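You operate a simulated robot arm through the tools that you are given. There is no shell and no other tool.

Carry out the task below with a simulated robot arm. There is one attempt and no reset: what you move stays moved.

JOB
Take jar D2's temperature: cooling block from 17C up, else READY.
Fine: rinse the thermometer in the blue cup and put it back.

It is judged by the outcome, as a careful person would: the job done as asked, and still so three seconds after it is handed in. It fails if anything else is knocked over, pushed out of place, dropped, spilled or broken.

ROBOT AND FRAMES
A 7-joint arm with a fingered hand, fixed in place. Base frame: the origin is on the floor under the middle of its stand, x ahead of it, y to its left, z up; the work surface is at about z = 0.9. Readings come in m, degrees, newtons and seconds.
With the tool pointing down near the work surface it reaches from about 0.18 to 0.8 m from the base axis. Its first joint turns from -166.0 to 166.0 degrees. Payload 4.9 kg.
The tool frame sits at the grasp point between the pads (the TCP): z along the fingers, y along the line on which they close. The tips reach 0.032 m beyond it. The gripper opens to 0.192 m; its body begins 0.089 m behind the TCP. The gripper is a hand of 3 fingers: y runs from the thumb to the fingers, the wrist lies at [0, 0, -0.267] in the tool frame.
Orientation is told as [roll, pitch, yaw] about the base's x, y, z axes, in that order, counted from this pose: with the fingers straight down and closing along the base's y, the tool's x points along the base's -x, its y along +y and its z along -z.

CONTROLS
- The arm moves only by the tool move_arm. Its argument "series" is a list of rows, each a list of 6 numbers: the shift along the base's x, y, z in m, then the turn, a rotation vector about the base's x, y, z in degrees. In form: [[tx, ty, tz, wx, wy, wz], ...]. A call has 1 to 20 rows; each row shifts and turns the commanded pose from where the row before left it. Rows are played at 5 a second. More than 0.05 m and 8.6 degrees between two rows, and nothing of the call is played. Where a pose cannot be reached the arm comes as near as it can. A force on the tool above 40 N (or 10 N above the force at the start of the call, whichever is more), or a blocked arm, ends the call early, and 0.2 s more pass. In this call time passes only in rows, and 0.2 s behind the last. The reply holds the time, the measured pose of the TCP, the force on the tool along the base axes, the opening and the grip force, in the units named above and with some noise, with the torque about the TCP (base axes, N m) and any sound that the robot's microphone picked up.
- Cameras (640 x 400 px; columns grow to the right, rows downward): "scene" is fixed at [0.4065, -0.5084, 1.5467]; the picture's right is [1.00, -0.03, 0.00], its down [-0.01, -0.37, -0.93] and it looks along [0.03, 0.93, -0.37] (base axes); focal length 322 px, centre (320, 200). "wrist" rides on the gripper at [0.08, -0.046, -0.113] in the tool frame; the picture's right is [0.50, 0.87, 0.00], its down [-0.67, 0.39, -0.63] and it looks along [-0.55, 0.32, 0.78] (tool axes); focal length 226 px, centre (320, 200). There is no depth. A picture from a camera that has moved, and an enlarged one, comes with that camera's place and axes in the base frame and with its lens. The place of the scene camera against the robot may be out by one fixed shift of up to 0.025 m in any direction.
- capture(camera): a new picture of that camera. No time passes.
- move_fingers(finger1, finger2, thumb_bend): sets how far each is bent, from 0 (flat) to 1 (curled in); at 0.3 the hand is open as for a grip, at 0.7 the pads meet at the TCP. One left out holds its place. A second passes; each finger stops where it meets its share of the squeeze, and holds until it gets a number again. It is the only way to open and close the hand. It gives what a move gives, with no picture; readings hold the bend of each and the force on the fingers (four entries, about 0 where the hand has none), thumb and palm.
- inspect(camera, box): a new picture of the part [left, top, right, bottom] of that camera's present view, enlarged. No time passes.
- job_done(): hands the job in; it is judged then, once.

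Nothing tells you positions but the pictures and the camera data. Unless the task says otherwise, let go and move clear before handing in.

The tools are called after "Request:" by a JSON object that holds its "method" and its "body". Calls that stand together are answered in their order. move_arm: Moves the arm, as the interface text tells. Its arguments: {"type":"object","properties":{"series":{"type":"array"}},"required":["series"]} The other tools are called the same way: move_fingers (finger1, finger2, thumb_bend) moves the fingers one by one; capture (camera) takes a picture; inspect (camera, box) takes an enlarged picture of a part of a camera's view; job_done () hands the job in.

At the start:

```text
clock: 0.0
tool_pos: [0.2861, 0.3226, 1.3562]
tcp_rot: [0.3, 0.0, -0.1]
wrist_force: [0.0, 0.1, 0.4]
torque: [0.03, 0.01, 0.0]
gripper_width: 0.1918
gripper_force: 0.1
shape: jaw
bend: [0.3, 0.3, 0.3]
finger forces: [0.0, 0.1, 0.0, 0.0, 0.0, 0.0]
```

scene: 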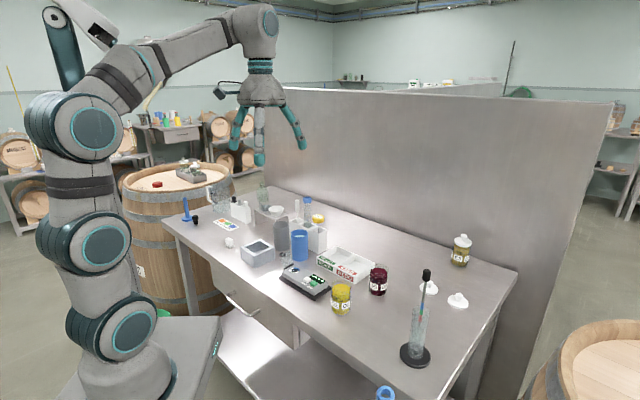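
wrist: 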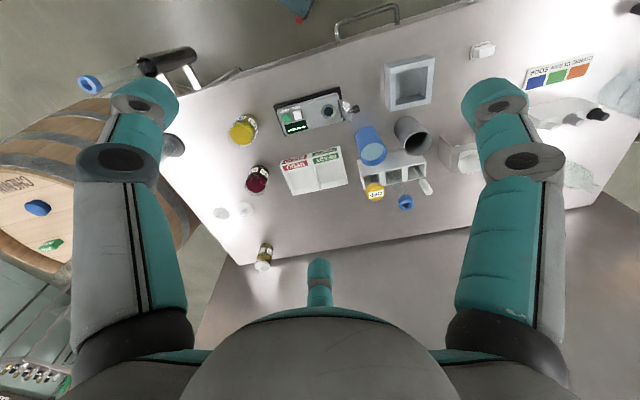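

I see a bench with jars, a cooling block, a tray with labels, a thermometer in a stand perhaps, and a blue cup. I'll look closer at the parts before moving anything.

Request:
{"method": "inspect", "body": {"camera": "scene", "box": [170, 180, 350, 292]}}

Request:
{"method": "inspect", "body": {"camera": "scene", "box": [260, 220, 420, 320]}}

Request:
{"method": "inspect", "body": {"camera": "scene", "box": [360, 220, 520, 400]}}

Request:
{"method": "inspect", "body": {"camera": "wrist", "box": [200, 60, 480, 235]}}

```text
3.56 times, centred on (260, 236) of scene
camera zoom: at [0.4065, -0.5084, 1.5467], right [1.0, -0.03, 0.0], down [-0.01, -0.37, -0.93], along [0.03, 0.93, -0.37], focal length 1144 px, centre (533, 72)
```

zoom: 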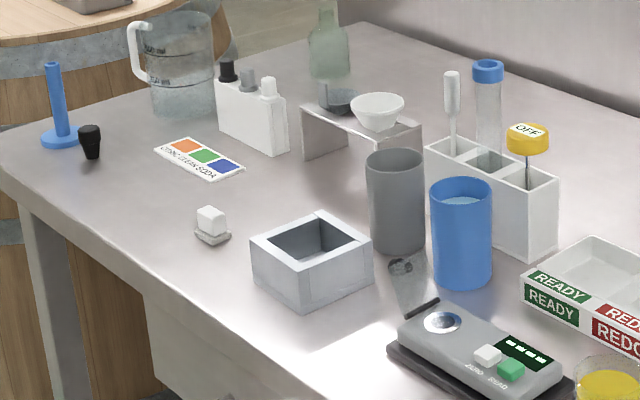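

```text
4.00 times, centred on (340, 270) of scene
camera zoom: at [0.4065, -0.5084, 1.5467], right [1.0, -0.03, 0.0], down [-0.01, -0.37, -0.93], along [0.03, 0.93, -0.37], focal length 1287 px, centre (240, -80)
```

zoom: 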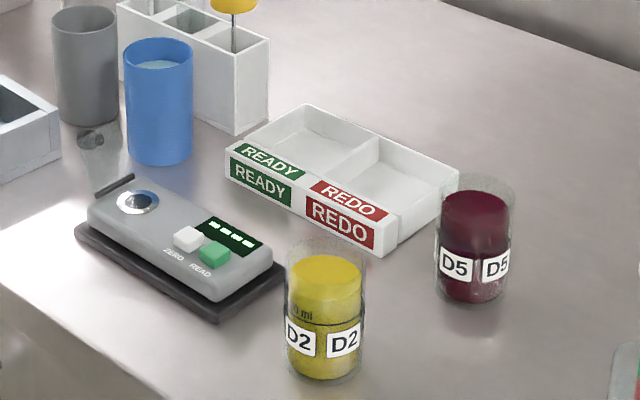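

```text
2.22 times, centred on (440, 310) of scene
camera zoom: at [0.4065, -0.5084, 1.5467], right [1.0, -0.03, 0.0], down [-0.01, -0.37, -0.93], along [0.03, 0.93, -0.37], focal length 715 px, centre (53, -44)
```

zoom: 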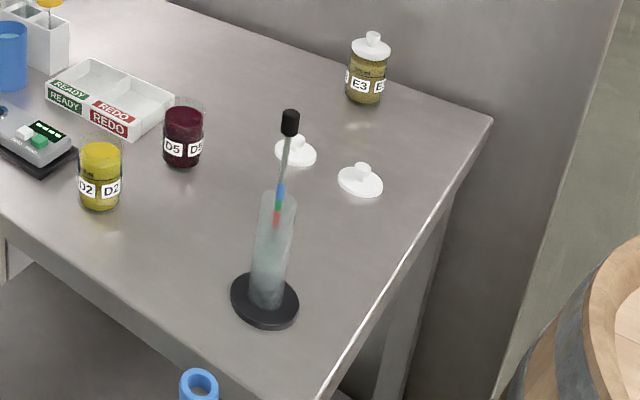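

```text
2.29 times, centred on (340, 148) of wrist
camera zoom: at [0.2072, 0.2756, 1.4697], right [-0.5, 0.87, 0.0], down [0.67, 0.39, 0.63], along [0.55, 0.32, -0.78], focal length 517 px, centre (274, 320)
```

zoom: 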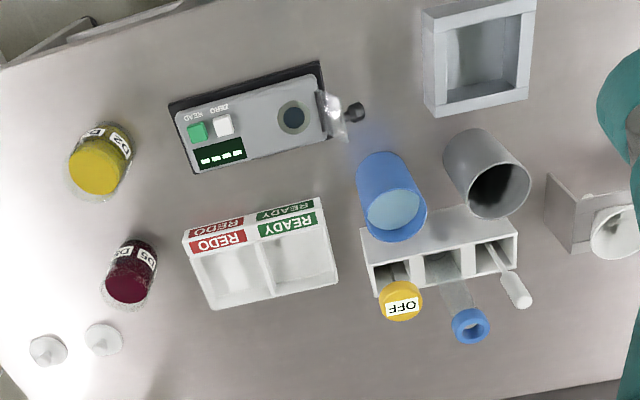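

The table is turned about 45° to the base. The thermometer looks to be the yellow-topped "OFF" probe in the white rack, near (0.435, 0.57, 1.03), and jar D2 near (0.485, 0.235). I'll move the hand over the rack, staying well above everything, to look closer.

Request:
{"method": "move_arm", "body": {"series": [[0.016, 0.027, -0.018, 0, 0, 0], [0.016, 0.027, -0.018, 0, 0, 0], [0.016, 0.027, -0.018, 0, 0, 0], [0.016, 0.027, -0.018, 0, 0, 0], [0.016, 0.027, -0.018, 0, 0, 0], [0.016, 0.027, -0.018, 0, 0, 0]]}}

Request:
{"method": "capture", "body": {"camera": "wrist"}}

Request:
{"method": "capture", "body": {"camera": "scene"}}

```text
clock: 1.4
tool_pos: [0.384, 0.4856, 1.2506]
tcp_rot: [0.2, -0.1, -0.1]
wrist_force: [0.0, 0.4, 1.9]
torque: [0.03, -0.04, 0.01]
gripper_width: 0.1919
gripper_force: 0.0
shape: jaw
bend: [0.3, 0.3, 0.3]
finger forces: [0.1, 0.0, 0.0, 0.0, 0.0, 0.1]
```

```text
taken
camera wrist: at [0.304, 0.4373, 1.3633], right [-0.5, 0.87, 0.0], down [0.67, 0.38, 0.63], along [0.55, 0.32, -0.77], focal length 226 px, centre (320, 200)
```

wrist: 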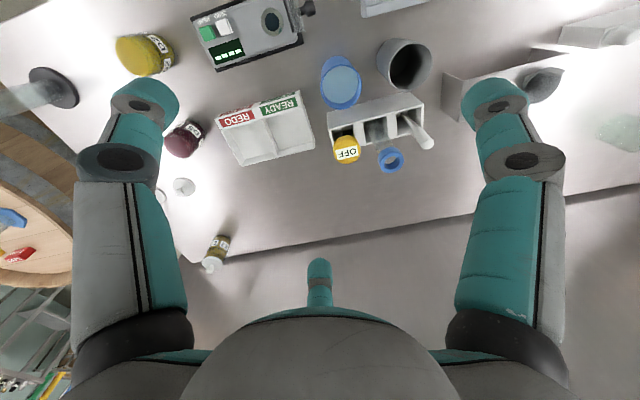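

```text
taken
```

scene: 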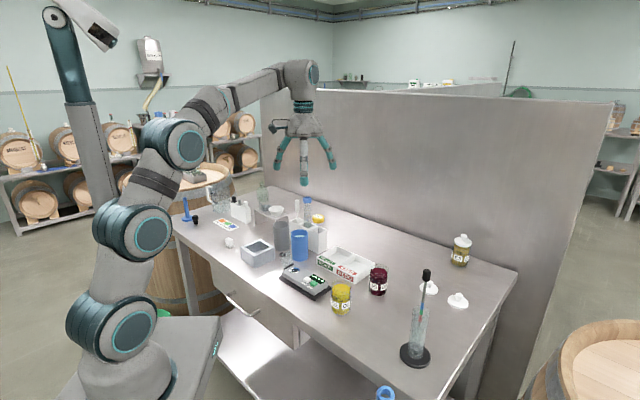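

The thermometer head triangulates to about (0.428, 0.560, 1.03), the vial next to it to (0.389, 0.599, 1.085), and the blue cup rim to (0.355, 0.502, 1.00). I'll hover above the thermometer and yaw the hand so its two fingers will straddle the vial, then look closely.

Request:
{"method": "move_arm", "body": {"series": [[0.0073, 0.0124, -0.012, 0, 0, 7.5], [0.0073, 0.0124, -0.012, 0, 0, 7.5], [0.0073, 0.0124, -0.012, 0, 0, 7.5], [0.0073, 0.0124, -0.012, 0, 0, 7.5], [0.0073, 0.0124, -0.012, 0, 0, 7.5], [0.0073, 0.0124, -0.012, 0, 0, 7.5]]}}

Request:
{"method": "capture", "body": {"camera": "wrist"}}

Request:
{"method": "inspect", "body": {"camera": "scene", "box": [240, 140, 400, 240]}}

```text
clock: 2.8
tool_pos: [0.4254, 0.5596, 1.1773]
tcp_rot: [0.1, -0.1, 45.1]
wrist_force: [0.8, 0.4, 0.0]
torque: [0.02, 0.01, 0.03]
gripper_width: 0.1919
gripper_force: 0.0
shape: jaw
bend: [0.3, 0.3, 0.3]
finger forces: [0.0, 0.0, 0.0, 0.1, 0.1, 0.0]
```

```text
taken
camera wrist: at [0.4033, 0.4694, 1.29], right [-0.97, 0.26, 0.0], down [0.2, 0.75, 0.63], along [0.16, 0.61, -0.77], focal length 226 px, centre (320, 200)
```

wrist: 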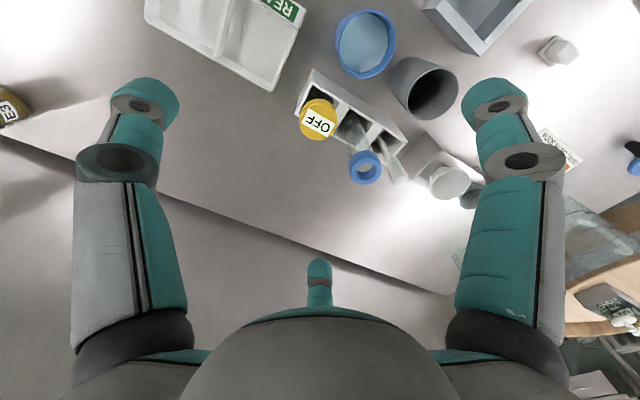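

```text
4.00 times, centred on (320, 190) of scene
camera zoom: at [0.4065, -0.5084, 1.5467], right [1.0, -0.03, 0.0], down [-0.01, -0.37, -0.93], along [0.03, 0.93, -0.37], focal length 1287 px, centre (320, 240)
```

zoom: 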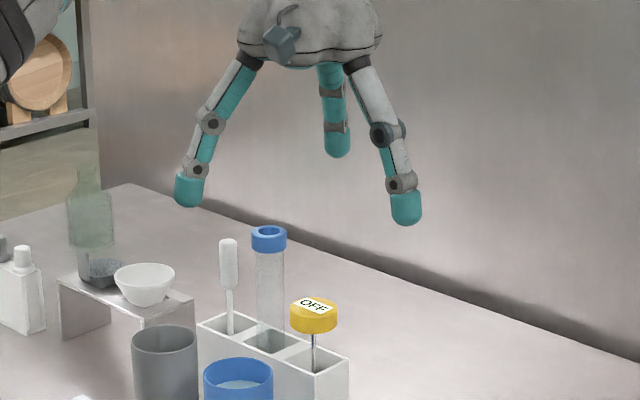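

The yellow head with its "OFF" label or display is clearly visible next to the vial. I'll zoom in on it and on the rack.

Request:
{"method": "inspect", "body": {"camera": "wrist", "box": [280, 60, 440, 200]}}

Request:
{"method": "inspect", "body": {"camera": "scene", "box": [270, 190, 350, 270]}}

Request:
{"method": "inspect", "body": {"camera": "scene", "box": [310, 260, 390, 330]}}

Request:
{"method": "inspect", "body": {"camera": "scene", "box": [170, 180, 250, 250]}}

```text
2.86 times, centred on (360, 130) of wrist
camera zoom: at [0.4033, 0.4694, 1.29], right [-0.97, 0.26, 0.0], down [0.2, 0.75, 0.63], along [0.16, 0.61, -0.77], focal length 646 px, centre (206, 400)
```

zoom: 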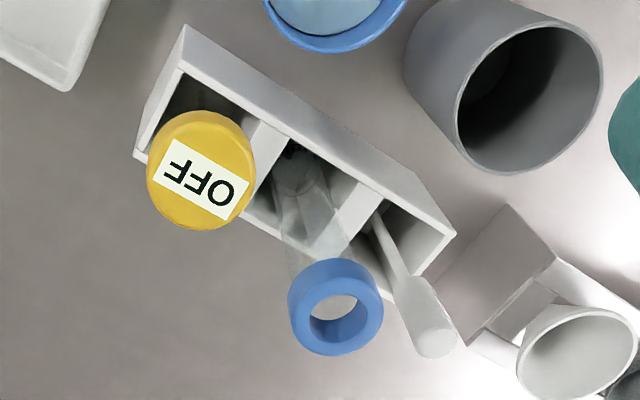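

```text
5.00 times, centred on (310, 230) of scene
camera zoom: at [0.4065, -0.5084, 1.5467], right [1.0, -0.03, 0.0], down [-0.01, -0.37, -0.93], along [0.03, 0.93, -0.37], focal length 1609 px, centre (370, 50)
```

zoom: 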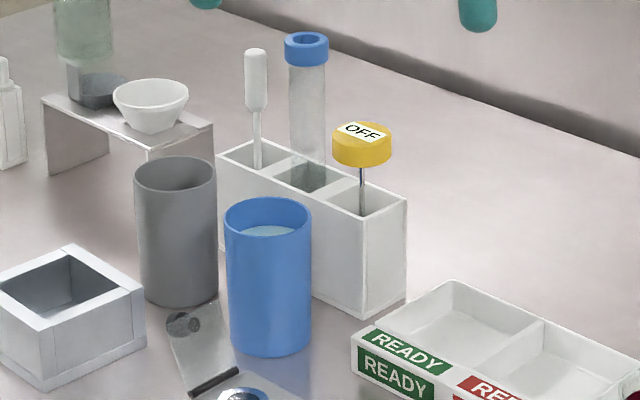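

```text
5.71 times, centred on (350, 295) of scene
camera zoom: at [0.4065, -0.5084, 1.5467], right [1.0, -0.03, 0.0], down [-0.01, -0.37, -0.93], along [0.03, 0.93, -0.37], focal length 1839 px, centre (149, -343)
```

zoom: 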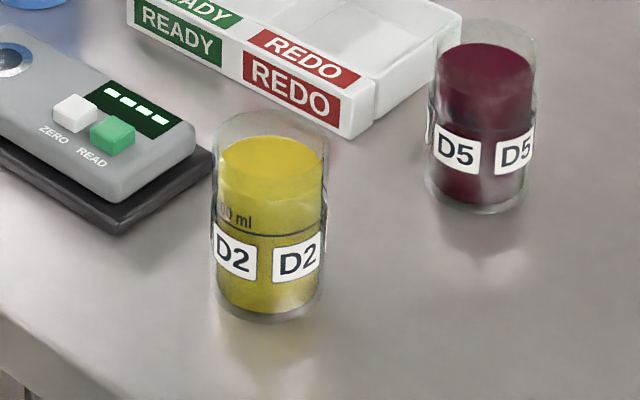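

```text
5.71 times, centred on (210, 215) of scene
camera zoom: at [0.4065, -0.5084, 1.5467], right [1.0, -0.03, 0.0], down [-0.01, -0.37, -0.93], along [0.03, 0.93, -0.37], focal length 1839 px, centre (949, 114)
```

zoom: 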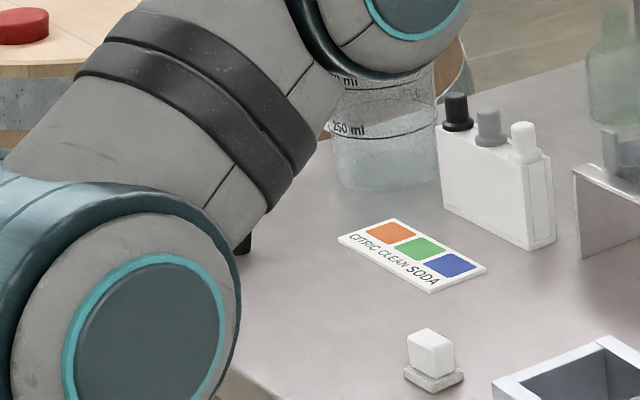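

The head is about 42 mm across, sits at z ≈ 1.01–1.027, and the rack top is near z ≈ 0.984. I'll pre-close the fingers to a narrow opening so they pass between the vial and the cup, then check the size.

Request:
{"method": "move_fingers", "body": {"finger1": 0.55, "finger2": 0.55, "thumb_bend": 0.55}}

Request:
{"method": "capture", "body": {"camera": "wrist"}}

Request:
{"method": "inspect", "body": {"camera": "scene", "box": [240, 120, 400, 240]}}

```text
clock: 3.8
tool_pos: [0.4254, 0.5589, 1.1771]
tcp_rot: [0.1, 0.0, 44.9]
wrist_force: [0.4, -0.3, -0.9]
torque: [-0.02, -0.02, -0.03]
gripper_width: 0.0635
gripper_force: 0.0
shape: fingers
bend: [0.55, 0.55, 0.55]
finger forces: [0.1, 0.0, 0.0, 0.0, 0.0, 0.0]
```

```text
taken
camera wrist: at [0.4031, 0.4694, 1.2897], right [-0.97, 0.26, 0.0], down [0.2, 0.75, 0.63], along [0.16, 0.61, -0.78], focal length 226 px, centre (320, 200)
```

wrist: 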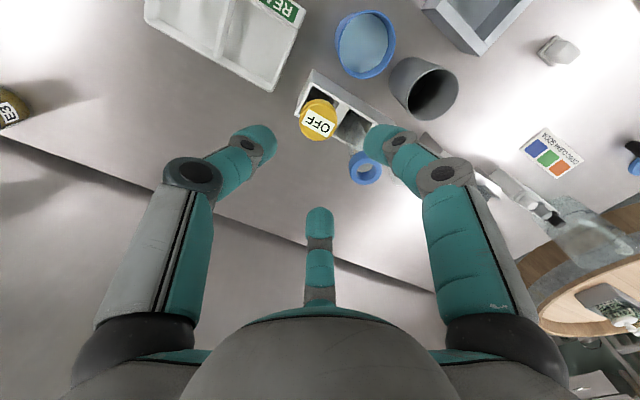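

```text
3.33 times, centred on (320, 180) of scene
camera zoom: at [0.4065, -0.5084, 1.5467], right [1.0, -0.03, 0.0], down [-0.01, -0.37, -0.93], along [0.03, 0.93, -0.37], focal length 1073 px, centre (320, 267)
```

zoom: 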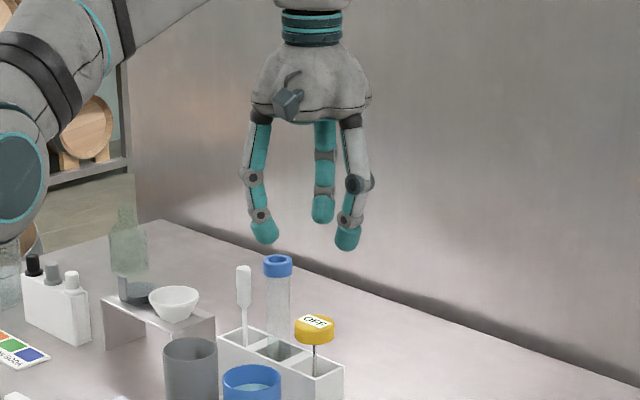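

The opening is now about 64 mm around a 42 mm head. I'll lower partway to z ≈ 1.09 with a yaw of 40° and re-check the alignment.

Request:
{"method": "move_arm", "body": {"series": [[0.0036, 0.0, -0.012, 0, 0, -5], [0, 0, -0.025, 0, 0, 0], [0, 0, -0.025, 0, 0, 0], [0, 0, -0.025, 0, 0, 0]]}}

Request:
{"method": "capture", "body": {"camera": "wrist"}}

Request:
{"method": "inspect", "body": {"camera": "scene", "box": [240, 140, 400, 260]}}

```text
clock: 4.8
tool_pos: [0.4289, 0.5595, 1.0904]
tcp_rot: [0.1, -0.1, 39.9]
wrist_force: [-0.4, 0.0, -0.2]
torque: [0.02, 0.0, 0.01]
gripper_width: 0.0631
gripper_force: 0.1
shape: fingers
bend: [0.55, 0.55, 0.55]
finger forces: [0.0, 0.1, 0.0, 0.0, 0.1, 0.1]
```

```text
taken
camera wrist: at [0.3978, 0.4724, 1.2028], right [-0.94, 0.34, 0.0], down [0.27, 0.73, 0.63], along [0.22, 0.59, -0.77], focal length 226 px, centre (320, 200)
```

wrist: 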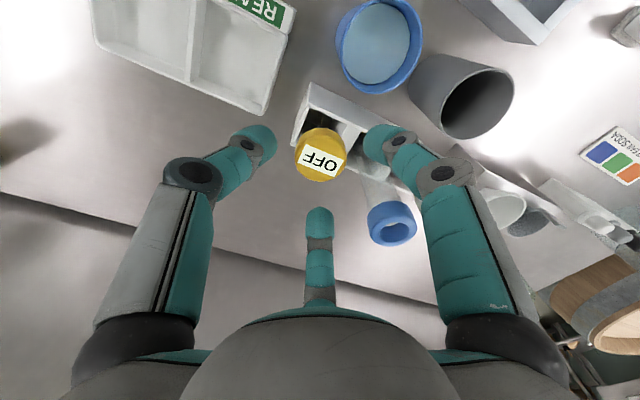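

```text
3.33 times, centred on (320, 200) of scene
camera zoom: at [0.4065, -0.5084, 1.5467], right [1.0, -0.03, 0.0], down [-0.01, -0.37, -0.93], along [0.03, 0.93, -0.37], focal length 1073 px, centre (320, 200)
```

zoom: 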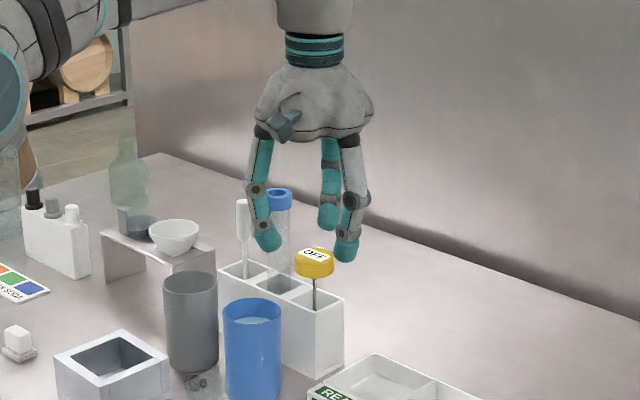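

The head is nearly centred under the hand. I'll zoom in to refine its centre before descending.

Request:
{"method": "inspect", "body": {"camera": "wrist", "box": [270, 100, 430, 200]}}

```text
4.00 times, centred on (350, 150) of wrist
camera zoom: at [0.3978, 0.4724, 1.2028], right [-0.94, 0.34, 0.0], down [0.27, 0.73, 0.63], along [0.22, 0.59, -0.77], focal length 904 px, centre (200, 400)
```

zoom: 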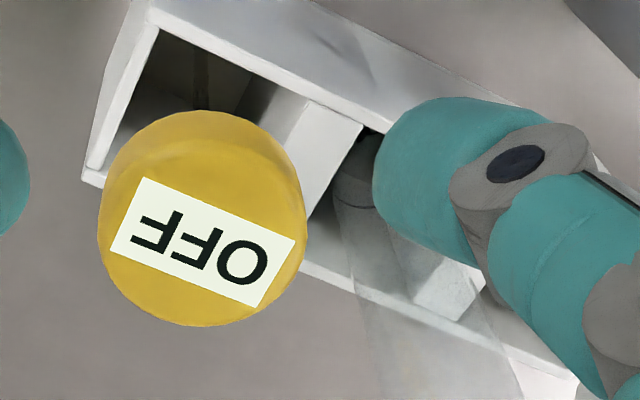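

The head centre refines to about (0.4295, 0.5615), top near z ≈ 1.032. I'll descend around it to z ≈ 1.028, with the fingertips still above the rack.

Request:
{"method": "move_arm", "body": {"series": [[0.0006, 0.002, -0.016, 0, 0, 0], [0, 0, -0.016, 0, 0, 0], [0, 0, -0.016, 0, 0, 0], [0, 0, -0.014, 0, 0, 0]]}}

Request:
{"method": "capture", "body": {"camera": "wrist"}}

Request:
{"method": "inspect", "body": {"camera": "scene", "box": [260, 160, 380, 250]}}

```text
clock: 5.8
tool_pos: [0.4313, 0.5611, 1.0278]
tcp_rot: [0.0, 0.1, 39.8]
wrist_force: [0.9, -0.8, 0.3]
torque: [-0.01, 0.0, 0.0]
gripper_width: 0.0636
gripper_force: 0.0
shape: fingers
bend: [0.55, 0.55, 0.55]
finger forces: [0.0, 0.0, 0.0, 0.0, 0.0, 0.0]
```

```text
taken
camera wrist: at [0.3994, 0.4739, 1.1406], right [-0.94, 0.34, 0.0], down [0.27, 0.73, 0.63], along [0.22, 0.59, -0.77], focal length 226 px, centre (320, 200)
```

wrist: 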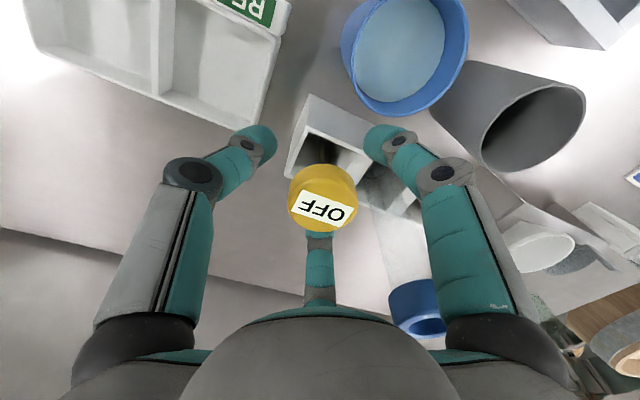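

```text
4.44 times, centred on (320, 205) of scene
camera zoom: at [0.4065, -0.5084, 1.5467], right [1.0, -0.03, 0.0], down [-0.01, -0.37, -0.93], along [0.03, 0.93, -0.37], focal length 1430 px, centre (320, 178)
```

zoom: 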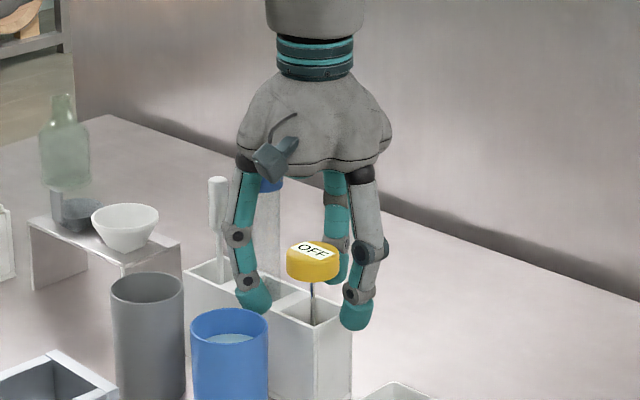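

The head is centred between the three fingers at pad height (head z ≈ 1.018–1.036, TCP 1.028). I'll close on it.

Request:
{"method": "move_fingers", "body": {"finger1": 0.7, "finger2": 0.7, "thumb_bend": 0.7}}

Request:
{"method": "capture", "body": {"camera": "wrist"}}

Request:
{"method": "inspect", "body": {"camera": "scene", "box": [260, 160, 380, 250]}}

```text
clock: 6.8
tool_pos: [0.4299, 0.5615, 1.0278]
tcp_rot: [0.2, 0.1, 39.8]
wrist_force: [-0.4, -0.2, 0.1]
torque: [0.02, 0.0, 0.05]
gripper_width: 0.0071
gripper_force: 3.7
shape: fingers
bend: [0.68, 0.68, 0.69]
finger forces: [2.5, 2.5, 0.0, 0.0, 2.1, 0.0]
```

```text
taken
camera wrist: at [0.3994, 0.4739, 1.1404], right [-0.94, 0.34, 0.0], down [0.27, 0.73, 0.63], along [0.22, 0.59, -0.78], focal length 226 px, centre (320, 200)
```

wrist: 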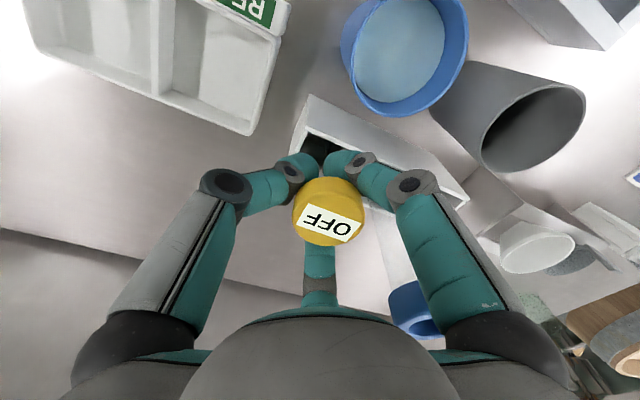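

```text
4.44 times, centred on (320, 205) of scene
camera zoom: at [0.4065, -0.5084, 1.5467], right [1.0, -0.03, 0.0], down [-0.01, -0.37, -0.93], along [0.03, 0.93, -0.37], focal length 1430 px, centre (320, 178)
```

zoom: 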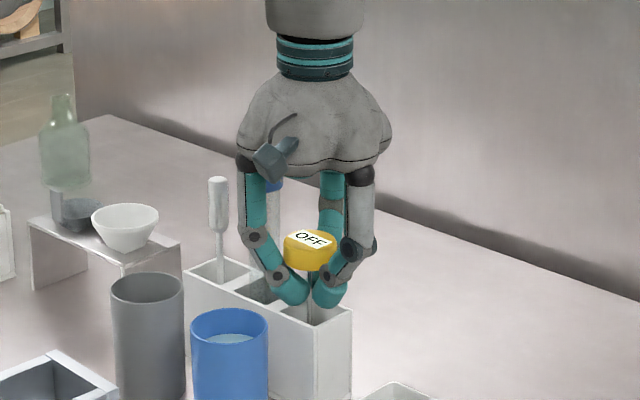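

The fingers have closed under the head around the stem, with the head resting just above them. I'll zoom in to check the tilt and contact.

Request:
{"method": "inspect", "body": {"camera": "wrist", "box": [240, 130, 420, 270]}}

Request:
{"method": "inspect", "body": {"camera": "scene", "box": [290, 195, 350, 245]}}

```text
2.86 times, centred on (330, 200) of wrist
camera zoom: at [0.3994, 0.4739, 1.1404], right [-0.94, 0.34, 0.0], down [0.27, 0.73, 0.63], along [0.22, 0.59, -0.78], focal length 646 px, centre (291, 200)
```

zoom: 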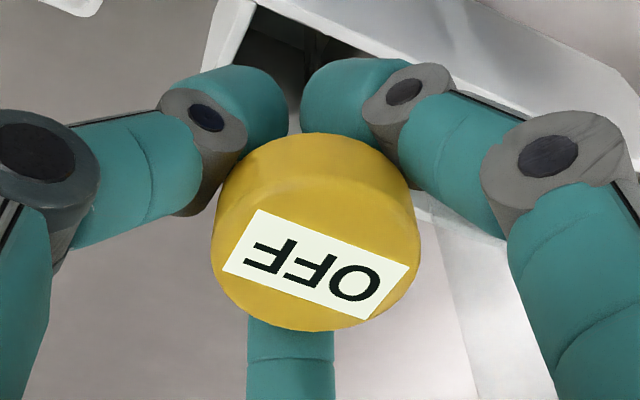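

```text
8.00 times, centred on (320, 220) of scene
camera zoom: at [0.4065, -0.5084, 1.5467], right [1.0, -0.03, 0.0], down [-0.01, -0.37, -0.93], along [0.03, 0.93, -0.37], focal length 2574 px, centre (320, 40)
```

zoom: 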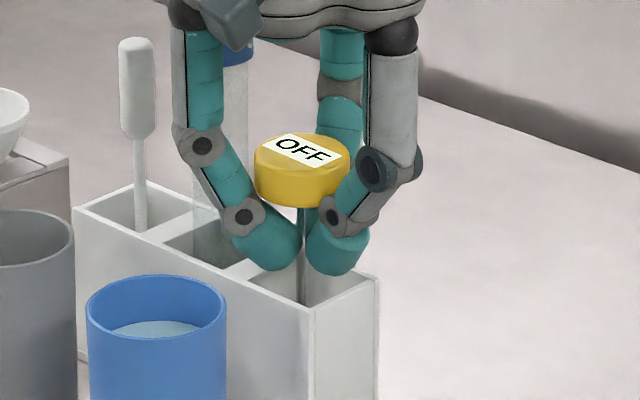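

The grip looks solid: three fingertips pinch the stem and cradle the upright head. I'll lift straight up slowly and check that the probe clears the rack.

Request:
{"method": "move_arm", "body": {"series": [[0, 0, 0.015, 0, 0, 0], [0, 0, 0.025, 0, 0, 0], [0, 0, 0.03, 0, 0, 0], [0, 0, 0.03, 0, 0, 0], [0, 0, 0.03, 0, 0, 0], [0, 0, 0.02, 0, 0, 0]]}}

Request:
{"method": "capture", "body": {"camera": "wrist"}}

Request:
{"method": "inspect", "body": {"camera": "scene", "box": [240, 110, 400, 250]}}

```text
clock: 8.2
tool_pos: [0.4298, 0.5625, 1.1783]
tcp_rot: [0.1, 0.1, 39.9]
wrist_force: [0.0, 0.0, -1.1]
torque: [-0.03, -0.03, 0.0]
gripper_width: 0.0068
gripper_force: 3.0
shape: fingers
bend: [0.68, 0.68, 0.69]
finger forces: [2.4, 2.6, 0.0, 0.0, 2.1, 0.1]
```

```text
taken
camera wrist: at [0.3989, 0.4746, 1.2912], right [-0.94, 0.34, 0.0], down [0.27, 0.73, 0.63], along [0.21, 0.59, -0.78], focal length 226 px, centre (320, 200)
```

wrist: 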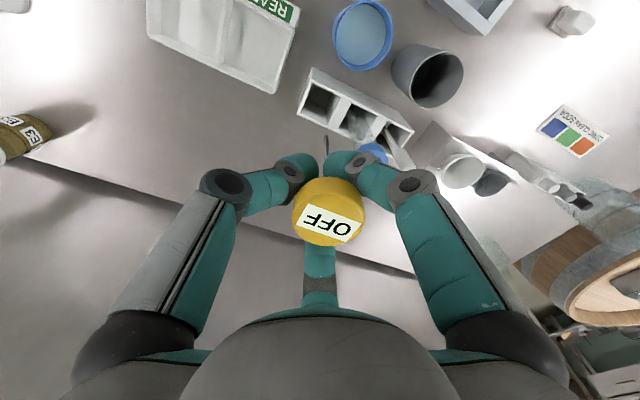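

```text
2.86 times, centred on (320, 180) of scene
camera zoom: at [0.4065, -0.5084, 1.5467], right [1.0, -0.03, 0.0], down [-0.01, -0.37, -0.93], along [0.03, 0.93, -0.37], focal length 919 px, centre (320, 257)
```

zoom: 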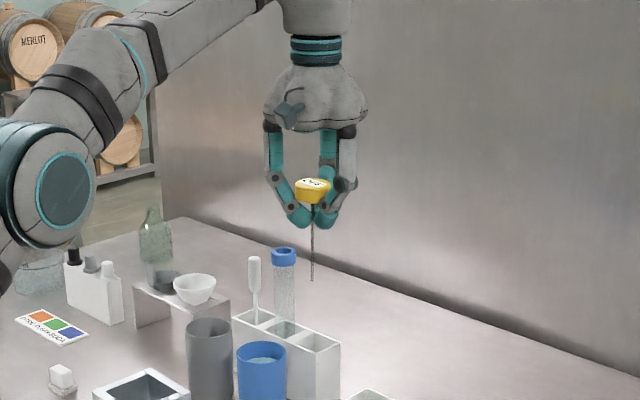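

The thermometer is out, and its tip hangs about 0.123 m below the TCP (tip z ≈ 1.055). It still shows OFF. I'll carry it toward D2, well clear of everything, and look.

Request:
{"method": "move_arm", "body": {"series": [[0.006, -0.02, 0.0, 0, 0, 0], [0.007, -0.036, 0.0, 0, 0, 0], [0.007, -0.04, 0.0, 0, 0, 0], [0.007, -0.04, 0.0, 0, 0, 0], [0.007, -0.04, 0.0, 0, 0, 0], [0.007, -0.04, 0.0, 0, 0, 0], [0.006, -0.025, 0.0, 0, 0, 0]]}}

Request:
{"method": "capture", "body": {"camera": "wrist"}}

Request:
{"method": "capture", "body": {"camera": "scene"}}

```text
clock: 9.8
tool_pos: [0.4768, 0.3208, 1.177]
tcp_rot: [0.2, 0.1, 40.0]
wrist_force: [0.4, 0.2, -0.5]
torque: [0.01, 0.01, 0.02]
gripper_width: 0.0069
gripper_force: 3.2
shape: fingers
bend: [0.68, 0.68, 0.69]
finger forces: [2.1, 2.5, 0.1, 0.0, 2.1, 0.0]
```

```text
taken
camera wrist: at [0.446, 0.2325, 1.2903], right [-0.94, 0.34, 0.0], down [0.27, 0.73, 0.63], along [0.21, 0.59, -0.78], focal length 226 px, centre (320, 200)
```

wrist: 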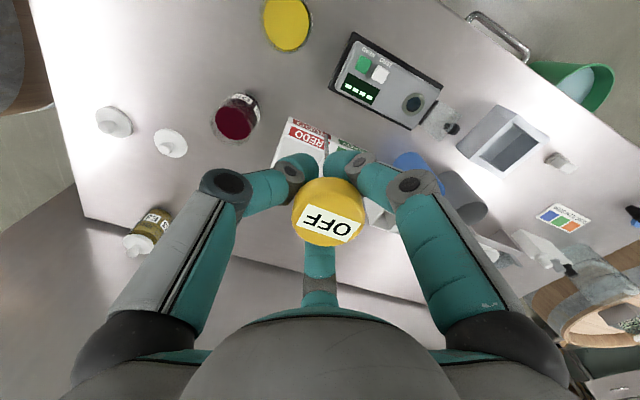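

```text
taken
```

scene: 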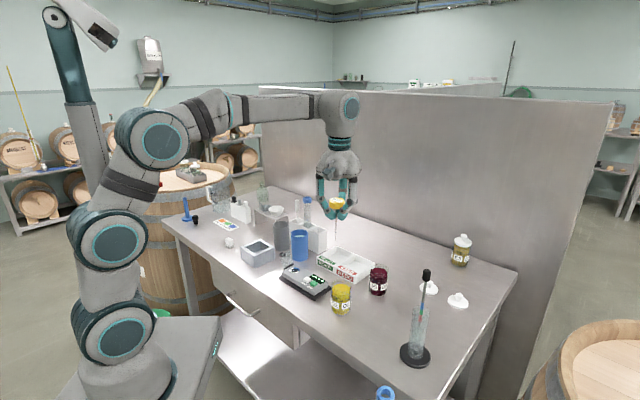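

D2 appears at about (0.4825, 0.226). I'll move above it, keeping the tip at z ≈ 1.055, and refine.

Request:
{"method": "move_arm", "body": {"series": [[0.002, -0.032, 0.0, 0, 0, 0], [0.002, -0.032, 0.0, 0, 0, 0], [0.0017, -0.031, 0.0, 0, 0, 0]]}}

Request:
{"method": "capture", "body": {"camera": "wrist"}}

Request:
{"method": "inspect", "body": {"camera": "scene", "box": [280, 190, 420, 330]}}

Request:
{"method": "inspect", "body": {"camera": "wrist", "box": [240, 60, 400, 180]}}

```text
clock: 10.6
tool_pos: [0.4835, 0.2253, 1.1776]
tcp_rot: [0.2, 0.0, 40.0]
wrist_force: [0.5, 0.0, 0.6]
torque: [-0.02, 0.03, 0.0]
gripper_width: 0.0067
gripper_force: 3.4
shape: fingers
bend: [0.68, 0.68, 0.69]
finger forces: [2.1, 2.6, 0.0, 0.1, 2.0, 0.0]
```

```text
taken
camera wrist: at [0.4525, 0.1369, 1.2898], right [-0.94, 0.34, 0.0], down [0.27, 0.73, 0.63], along [0.21, 0.59, -0.78], focal length 226 px, centre (320, 200)
```

wrist: 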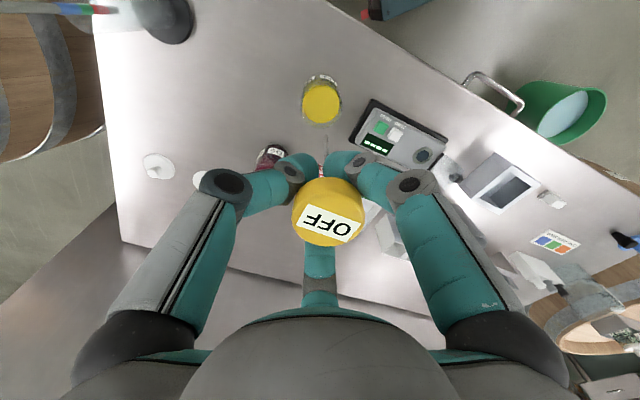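

```text
2.86 times, centred on (350, 260) of scene
camera zoom: at [0.4065, -0.5084, 1.5467], right [1.0, -0.03, 0.0], down [-0.01, -0.37, -0.93], along [0.03, 0.93, -0.37], focal length 919 px, centre (234, 29)
```

zoom: 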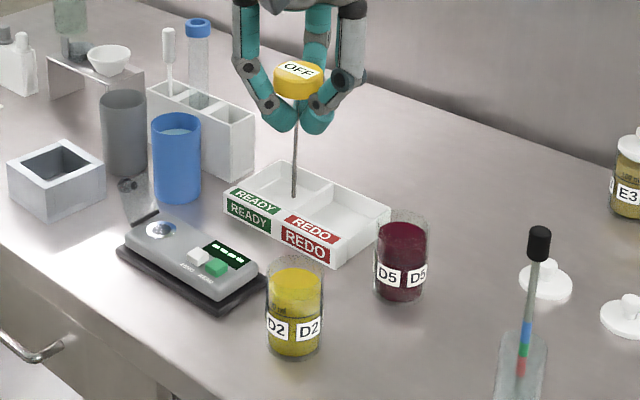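

```text
3.33 times, centred on (320, 120) of wrist
camera zoom: at [0.4525, 0.1369, 1.2898], right [-0.94, 0.34, 0.0], down [0.27, 0.73, 0.63], along [0.21, 0.59, -0.78], focal length 754 px, centre (320, 467)
```

zoom: 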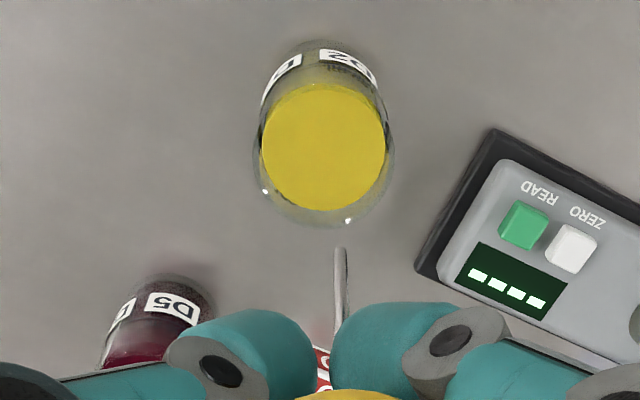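

The probe tip hangs at about (0.480, 0.231, 1.061) and D2's liquid is centred near (0.4835, 0.2285), surface about z = 0.96. I'll shift a few mm and lower the probe into the liquid without the hand touching the jar.

Request:
{"method": "move_arm", "body": {"series": [[0.0037, -0.0022, 0.0, 0, 0, 0], [0, 0, -0.025, 0, 0, 0], [0, 0, -0.025, 0, 0, 0], [0, 0, -0.025, 0, 0, 0]]}}

Request:
{"method": "inspect", "body": {"camera": "wrist", "box": [240, 60, 400, 180]}}

Request:
{"method": "inspect", "body": {"camera": "scene", "box": [280, 210, 400, 320]}}

```text
clock: 11.6
tool_pos: [0.4873, 0.2247, 1.1028]
tcp_rot: [0.1, 0.0, 39.9]
wrist_force: [0.5, 0.1, 0.7]
torque: [-0.04, 0.02, -0.03]
gripper_width: 0.007
gripper_force: 3.1
shape: fingers
bend: [0.68, 0.68, 0.69]
finger forces: [2.2, 2.5, 0.0, 0.1, 1.9, 0.0]
```

```text
3.33 times, centred on (320, 120) of wrist
camera zoom: at [0.4557, 0.1361, 1.2158], right [-0.94, 0.34, 0.0], down [0.27, 0.73, 0.63], along [0.22, 0.59, -0.77], focal length 754 px, centre (320, 467)
```

zoom: 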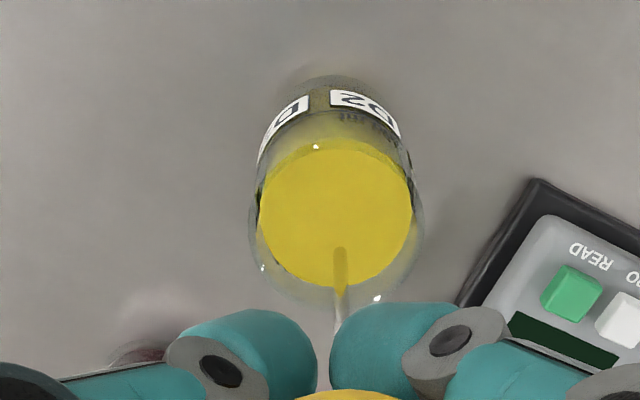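

```text
3.64 times, centred on (340, 265) of scene
camera zoom: at [0.4065, -0.5084, 1.5467], right [1.0, -0.03, 0.0], down [-0.01, -0.37, -0.93], along [0.03, 0.93, -0.37], focal length 1170 px, centre (247, -36)
```

zoom: 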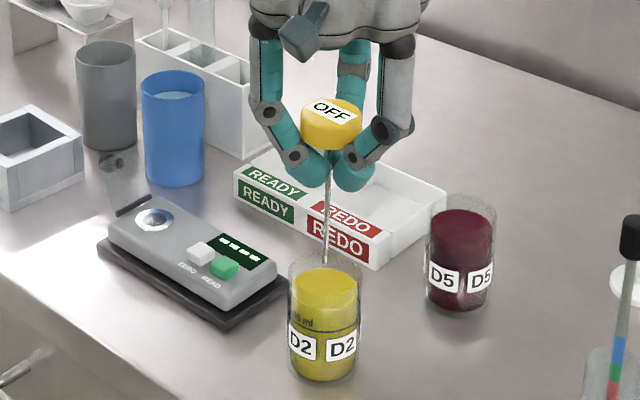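

The tip is right over the liquid, within about 3 mm of centre. I'll lower it about 5.5 cm into D2.

Request:
{"method": "move_arm", "body": {"series": [[0, -0.002, -0.018, 0, 0, 0], [0, 0, -0.019, 0, 0, 0], [0, 0, -0.019, 0, 0, 0]]}}

Request:
{"method": "inspect", "body": {"camera": "wrist", "box": [240, 140, 400, 260]}}

Request:
{"method": "inspect", "body": {"camera": "scene", "box": [280, 210, 400, 320]}}

```text
clock: 12.4
tool_pos: [0.4857, 0.2217, 1.047]
tcp_rot: [0.1, 0.1, 39.9]
wrist_force: [0.0, -0.5, 0.2]
torque: [0.01, 0.02, 0.03]
gripper_width: 0.0066
gripper_force: 3.2
shape: fingers
bend: [0.68, 0.68, 0.69]
finger forces: [2.2, 2.5, 0.0, 0.0, 2.0, 0.1]
```

```text
3.33 times, centred on (320, 200) of wrist
camera zoom: at [0.4558, 0.1335, 1.1599], right [-0.94, 0.34, 0.0], down [0.27, 0.73, 0.63], along [0.22, 0.59, -0.77], focal length 754 px, centre (320, 200)
```

zoom: 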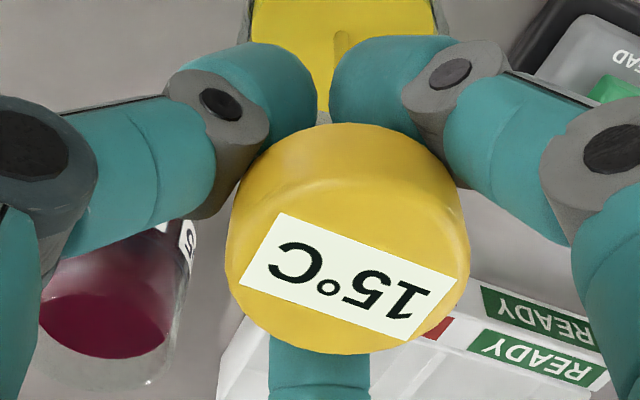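

```text
3.64 times, centred on (340, 265) of scene
camera zoom: at [0.4065, -0.5084, 1.5467], right [1.0, -0.03, 0.0], down [-0.01, -0.37, -0.93], along [0.03, 0.93, -0.37], focal length 1170 px, centre (247, -36)
```

zoom: 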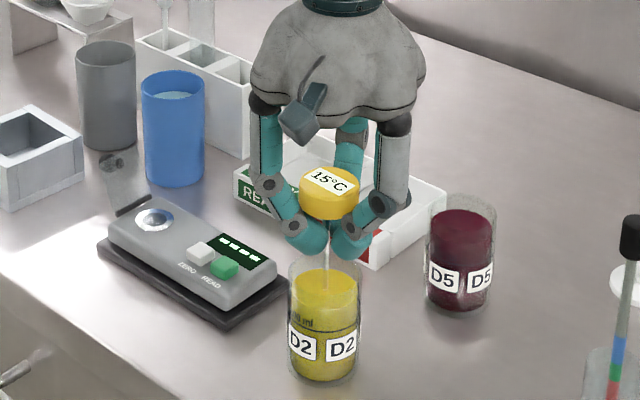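

It turned on when dipped and shows 15 °C, but it may still be settling. I'll hold still for a few seconds and read again.

Request:
{"method": "move_arm", "body": {"series": [[0, 0, 0, 0, 0, 0], [0, 0, 0, 0, 0, 0], [0, 0, 0, 0, 0, 0], [0, 0, 0, 0, 0, 0], [0, 0, 0, 0, 0, 0], [0, 0, 0, 0, 0, 0], [0, 0, 0, 0, 0, 0], [0, 0, 0, 0, 0, 0], [0, 0, 0, 0, 0, 0], [0, 0, 0, 0, 0, 0]]}}

Request:
{"method": "inspect", "body": {"camera": "wrist", "box": [240, 140, 400, 260]}}

```text
clock: 14.6
tool_pos: [0.4873, 0.2216, 1.0478]
tcp_rot: [0.1, -0.1, 39.9]
wrist_force: [-0.3, -0.5, -0.1]
torque: [0.03, 0.01, 0.01]
gripper_width: 0.0064
gripper_force: 3.2
shape: fingers
bend: [0.68, 0.68, 0.69]
finger forces: [2.3, 2.4, 0.0, 0.1, 2.0, 0.0]
```

```text
3.33 times, centred on (320, 200) of wrist
camera zoom: at [0.4558, 0.1335, 1.1601], right [-0.94, 0.34, 0.0], down [0.27, 0.73, 0.63], along [0.22, 0.59, -0.78], focal length 754 px, centre (320, 200)
```

zoom: 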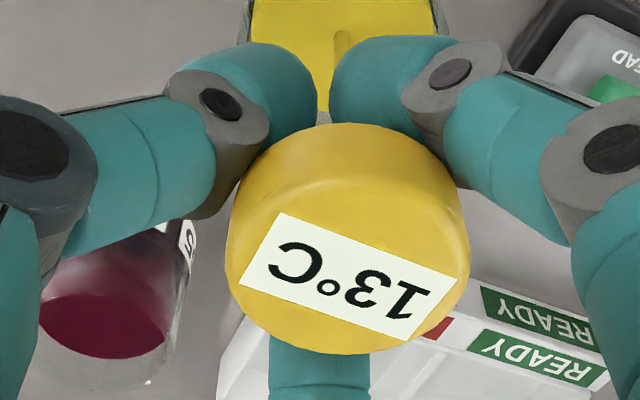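

The reading has gone to 13 °C, so it was still settling. I'll wait longer until it is steady.

Request:
{"method": "move_arm", "body": {"series": [[0, 0, 0, 0, 0, 0], [0, 0, 0, 0, 0, 0], [0, 0, 0, 0, 0, 0], [0, 0, 0, 0, 0, 0], [0, 0, 0, 0, 0, 0], [0, 0, 0, 0, 0, 0], [0, 0, 0, 0, 0, 0], [0, 0, 0, 0, 0, 0], [0, 0, 0, 0, 0, 0], [0, 0, 0, 0, 0, 0], [0, 0, 0, 0, 0, 0], [0, 0, 0, 0, 0, 0], [0, 0, 0, 0, 0, 0], [0, 0, 0, 0, 0, 0], [0, 0, 0, 0, 0, 0]]}}

Request:
{"method": "inspect", "body": {"camera": "wrist", "box": [240, 140, 400, 260]}}

```text
clock: 17.8
tool_pos: [0.4862, 0.2215, 1.0468]
tcp_rot: [0.1, 0.0, 39.8]
wrist_force: [-0.4, 0.1, -0.1]
torque: [0.01, 0.0, 0.0]
gripper_width: 0.007
gripper_force: 3.2
shape: fingers
bend: [0.68, 0.68, 0.69]
finger forces: [2.1, 2.5, 0.1, 0.1, 1.9, 0.0]
```

```text
3.33 times, centred on (320, 200) of wrist
camera zoom: at [0.4558, 0.1335, 1.1601], right [-0.94, 0.34, 0.0], down [0.27, 0.73, 0.63], along [0.22, 0.59, -0.78], focal length 754 px, centre (320, 200)
```

zoom: 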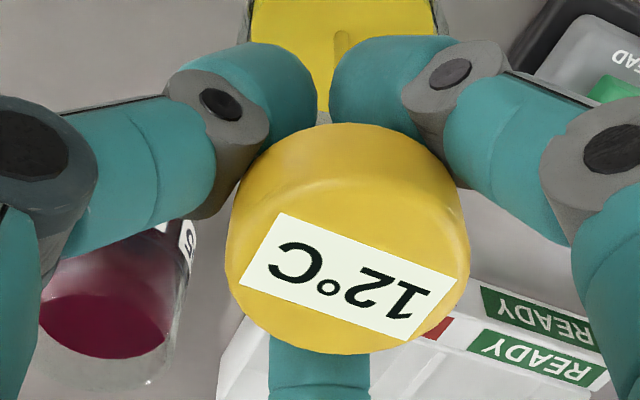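

It now shows 12 °C and is converging. One more wait to confirm it is stable.

Request:
{"method": "move_arm", "body": {"series": [[0, 0, 0, 0, 0, 0], [0, 0, 0, 0, 0, 0], [0, 0, 0, 0, 0, 0], [0, 0, 0, 0, 0, 0], [0, 0, 0, 0, 0, 0], [0, 0, 0, 0, 0, 0], [0, 0, 0, 0, 0, 0], [0, 0, 0, 0, 0, 0], [0, 0, 0, 0, 0, 0], [0, 0, 0, 0, 0, 0], [0, 0, 0, 0, 0, 0], [0, 0, 0, 0, 0, 0], [0, 0, 0, 0, 0, 0], [0, 0, 0, 0, 0, 0], [0, 0, 0, 0, 0, 0], [0, 0, 0, 0, 0, 0], [0, 0, 0, 0, 0, 0], [0, 0, 0, 0, 0, 0], [0, 0, 0, 0, 0, 0], [0, 0, 0, 0, 0, 0]]}}

Request:
{"method": "inspect", "body": {"camera": "wrist", "box": [240, 140, 400, 260]}}

```text
clock: 22.0
tool_pos: [0.4867, 0.2205, 1.0461]
tcp_rot: [0.1, 0.0, 39.9]
wrist_force: [-0.4, 0.1, -0.8]
torque: [0.01, 0.04, 0.03]
gripper_width: 0.0066
gripper_force: 2.9
shape: fingers
bend: [0.68, 0.68, 0.69]
finger forces: [2.3, 2.5, 0.0, 0.0, 2.0, 0.1]
```

```text
3.33 times, centred on (320, 200) of wrist
camera zoom: at [0.4558, 0.1335, 1.1601], right [-0.94, 0.34, 0.0], down [0.27, 0.73, 0.63], along [0.22, 0.59, -0.78], focal length 754 px, centre (320, 200)
```

zoom: 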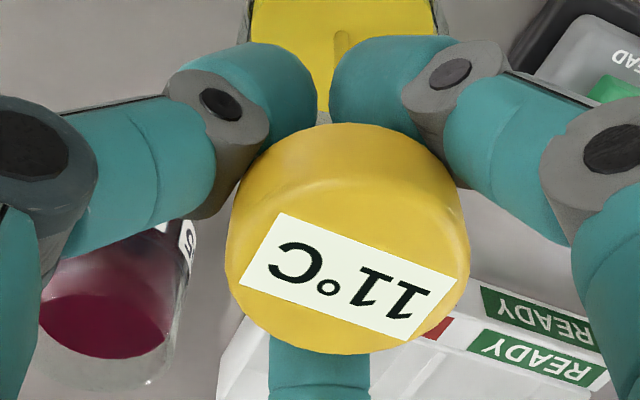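

11 °C now, drifting slowly down and well below 17. I'll do one last wait to be sure it has settled.

Request:
{"method": "move_arm", "body": {"series": [[0, 0, 0, 0, 0, 0], [0, 0, 0, 0, 0, 0], [0, 0, 0, 0, 0, 0], [0, 0, 0, 0, 0, 0], [0, 0, 0, 0, 0, 0], [0, 0, 0, 0, 0, 0], [0, 0, 0, 0, 0, 0], [0, 0, 0, 0, 0, 0], [0, 0, 0, 0, 0, 0], [0, 0, 0, 0, 0, 0], [0, 0, 0, 0, 0, 0], [0, 0, 0, 0, 0, 0], [0, 0, 0, 0, 0, 0], [0, 0, 0, 0, 0, 0], [0, 0, 0, 0, 0, 0], [0, 0, 0, 0, 0, 0], [0, 0, 0, 0, 0, 0], [0, 0, 0, 0, 0, 0], [0, 0, 0, 0, 0, 0], [0, 0, 0, 0, 0, 0]]}}

Request:
{"method": "inspect", "body": {"camera": "wrist", "box": [240, 140, 400, 260]}}

```text
clock: 26.2
tool_pos: [0.4872, 0.2222, 1.0485]
tcp_rot: [0.1, 0.0, 39.9]
wrist_force: [-0.4, 1.1, -0.6]
torque: [-0.02, 0.02, 0.0]
gripper_width: 0.0066
gripper_force: 3.0
shape: fingers
bend: [0.68, 0.68, 0.69]
finger forces: [2.2, 2.4, 0.0, 0.0, 2.0, 0.0]
```

```text
3.33 times, centred on (320, 200) of wrist
camera zoom: at [0.4558, 0.1335, 1.1601], right [-0.94, 0.34, 0.0], down [0.27, 0.73, 0.63], along [0.22, 0.59, -0.78], focal length 754 px, centre (320, 200)
```

zoom: 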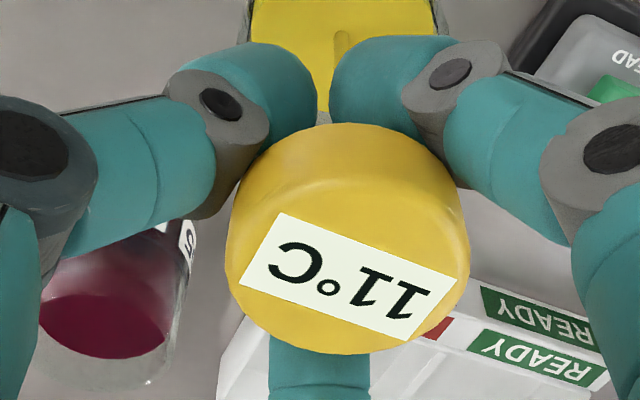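

Steady at 11 °C, so D2 belongs in READY. I'll first draw the probe out, let it drip over the jar, and raise it to travel height.

Request:
{"method": "move_arm", "body": {"series": [[0, 0, 0.02, 0, 0, 0], [0, 0, 0.02, 0, 0, 0], [0, 0, 0, 0, 0, 0], [0, 0, 0, 0, 0, 0], [0, 0, 0, 0, 0, 0], [0, 0, 0, 0, 0, 0], [0, 0, 0, 0, 0, 0], [0, 0, 0.03, 0, 0, 0], [0, 0, 0.035, 0, 0, 0], [0, 0, 0.04, 0, 0, 0]]}}

Request:
{"method": "capture", "body": {"camera": "wrist"}}

Request:
{"method": "inspect", "body": {"camera": "scene", "box": [280, 190, 420, 330]}}

```text
clock: 28.4
tool_pos: [0.4857, 0.2222, 1.1905]
tcp_rot: [0.0, 0.0, 39.9]
wrist_force: [0.6, 0.5, -0.5]
torque: [0.01, 0.02, -0.02]
gripper_width: 0.0065
gripper_force: 3.3
shape: fingers
bend: [0.68, 0.68, 0.69]
finger forces: [2.1, 2.5, 0.0, 0.0, 2.0, 0.1]
```

```text
taken
camera wrist: at [0.4563, 0.1338, 1.3041], right [-0.94, 0.34, 0.0], down [0.27, 0.73, 0.63], along [0.21, 0.59, -0.78], focal length 226 px, centre (320, 200)
```

wrist: 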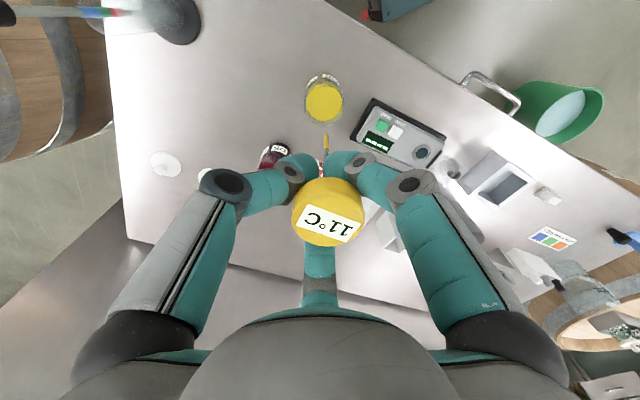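

```text
2.86 times, centred on (350, 260) of scene
camera zoom: at [0.4065, -0.5084, 1.5467], right [1.0, -0.03, 0.0], down [-0.01, -0.37, -0.93], along [0.03, 0.93, -0.37], focal length 919 px, centre (234, 29)
```

zoom: 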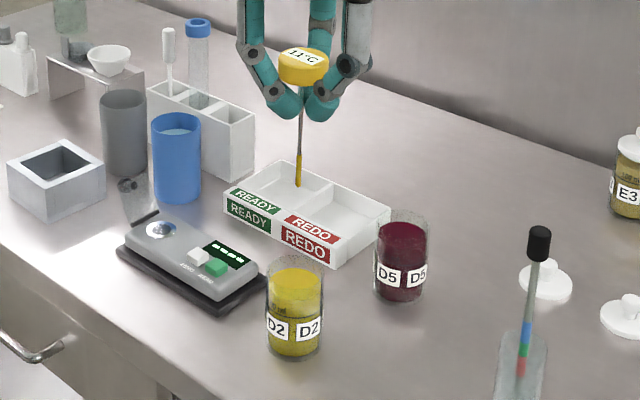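

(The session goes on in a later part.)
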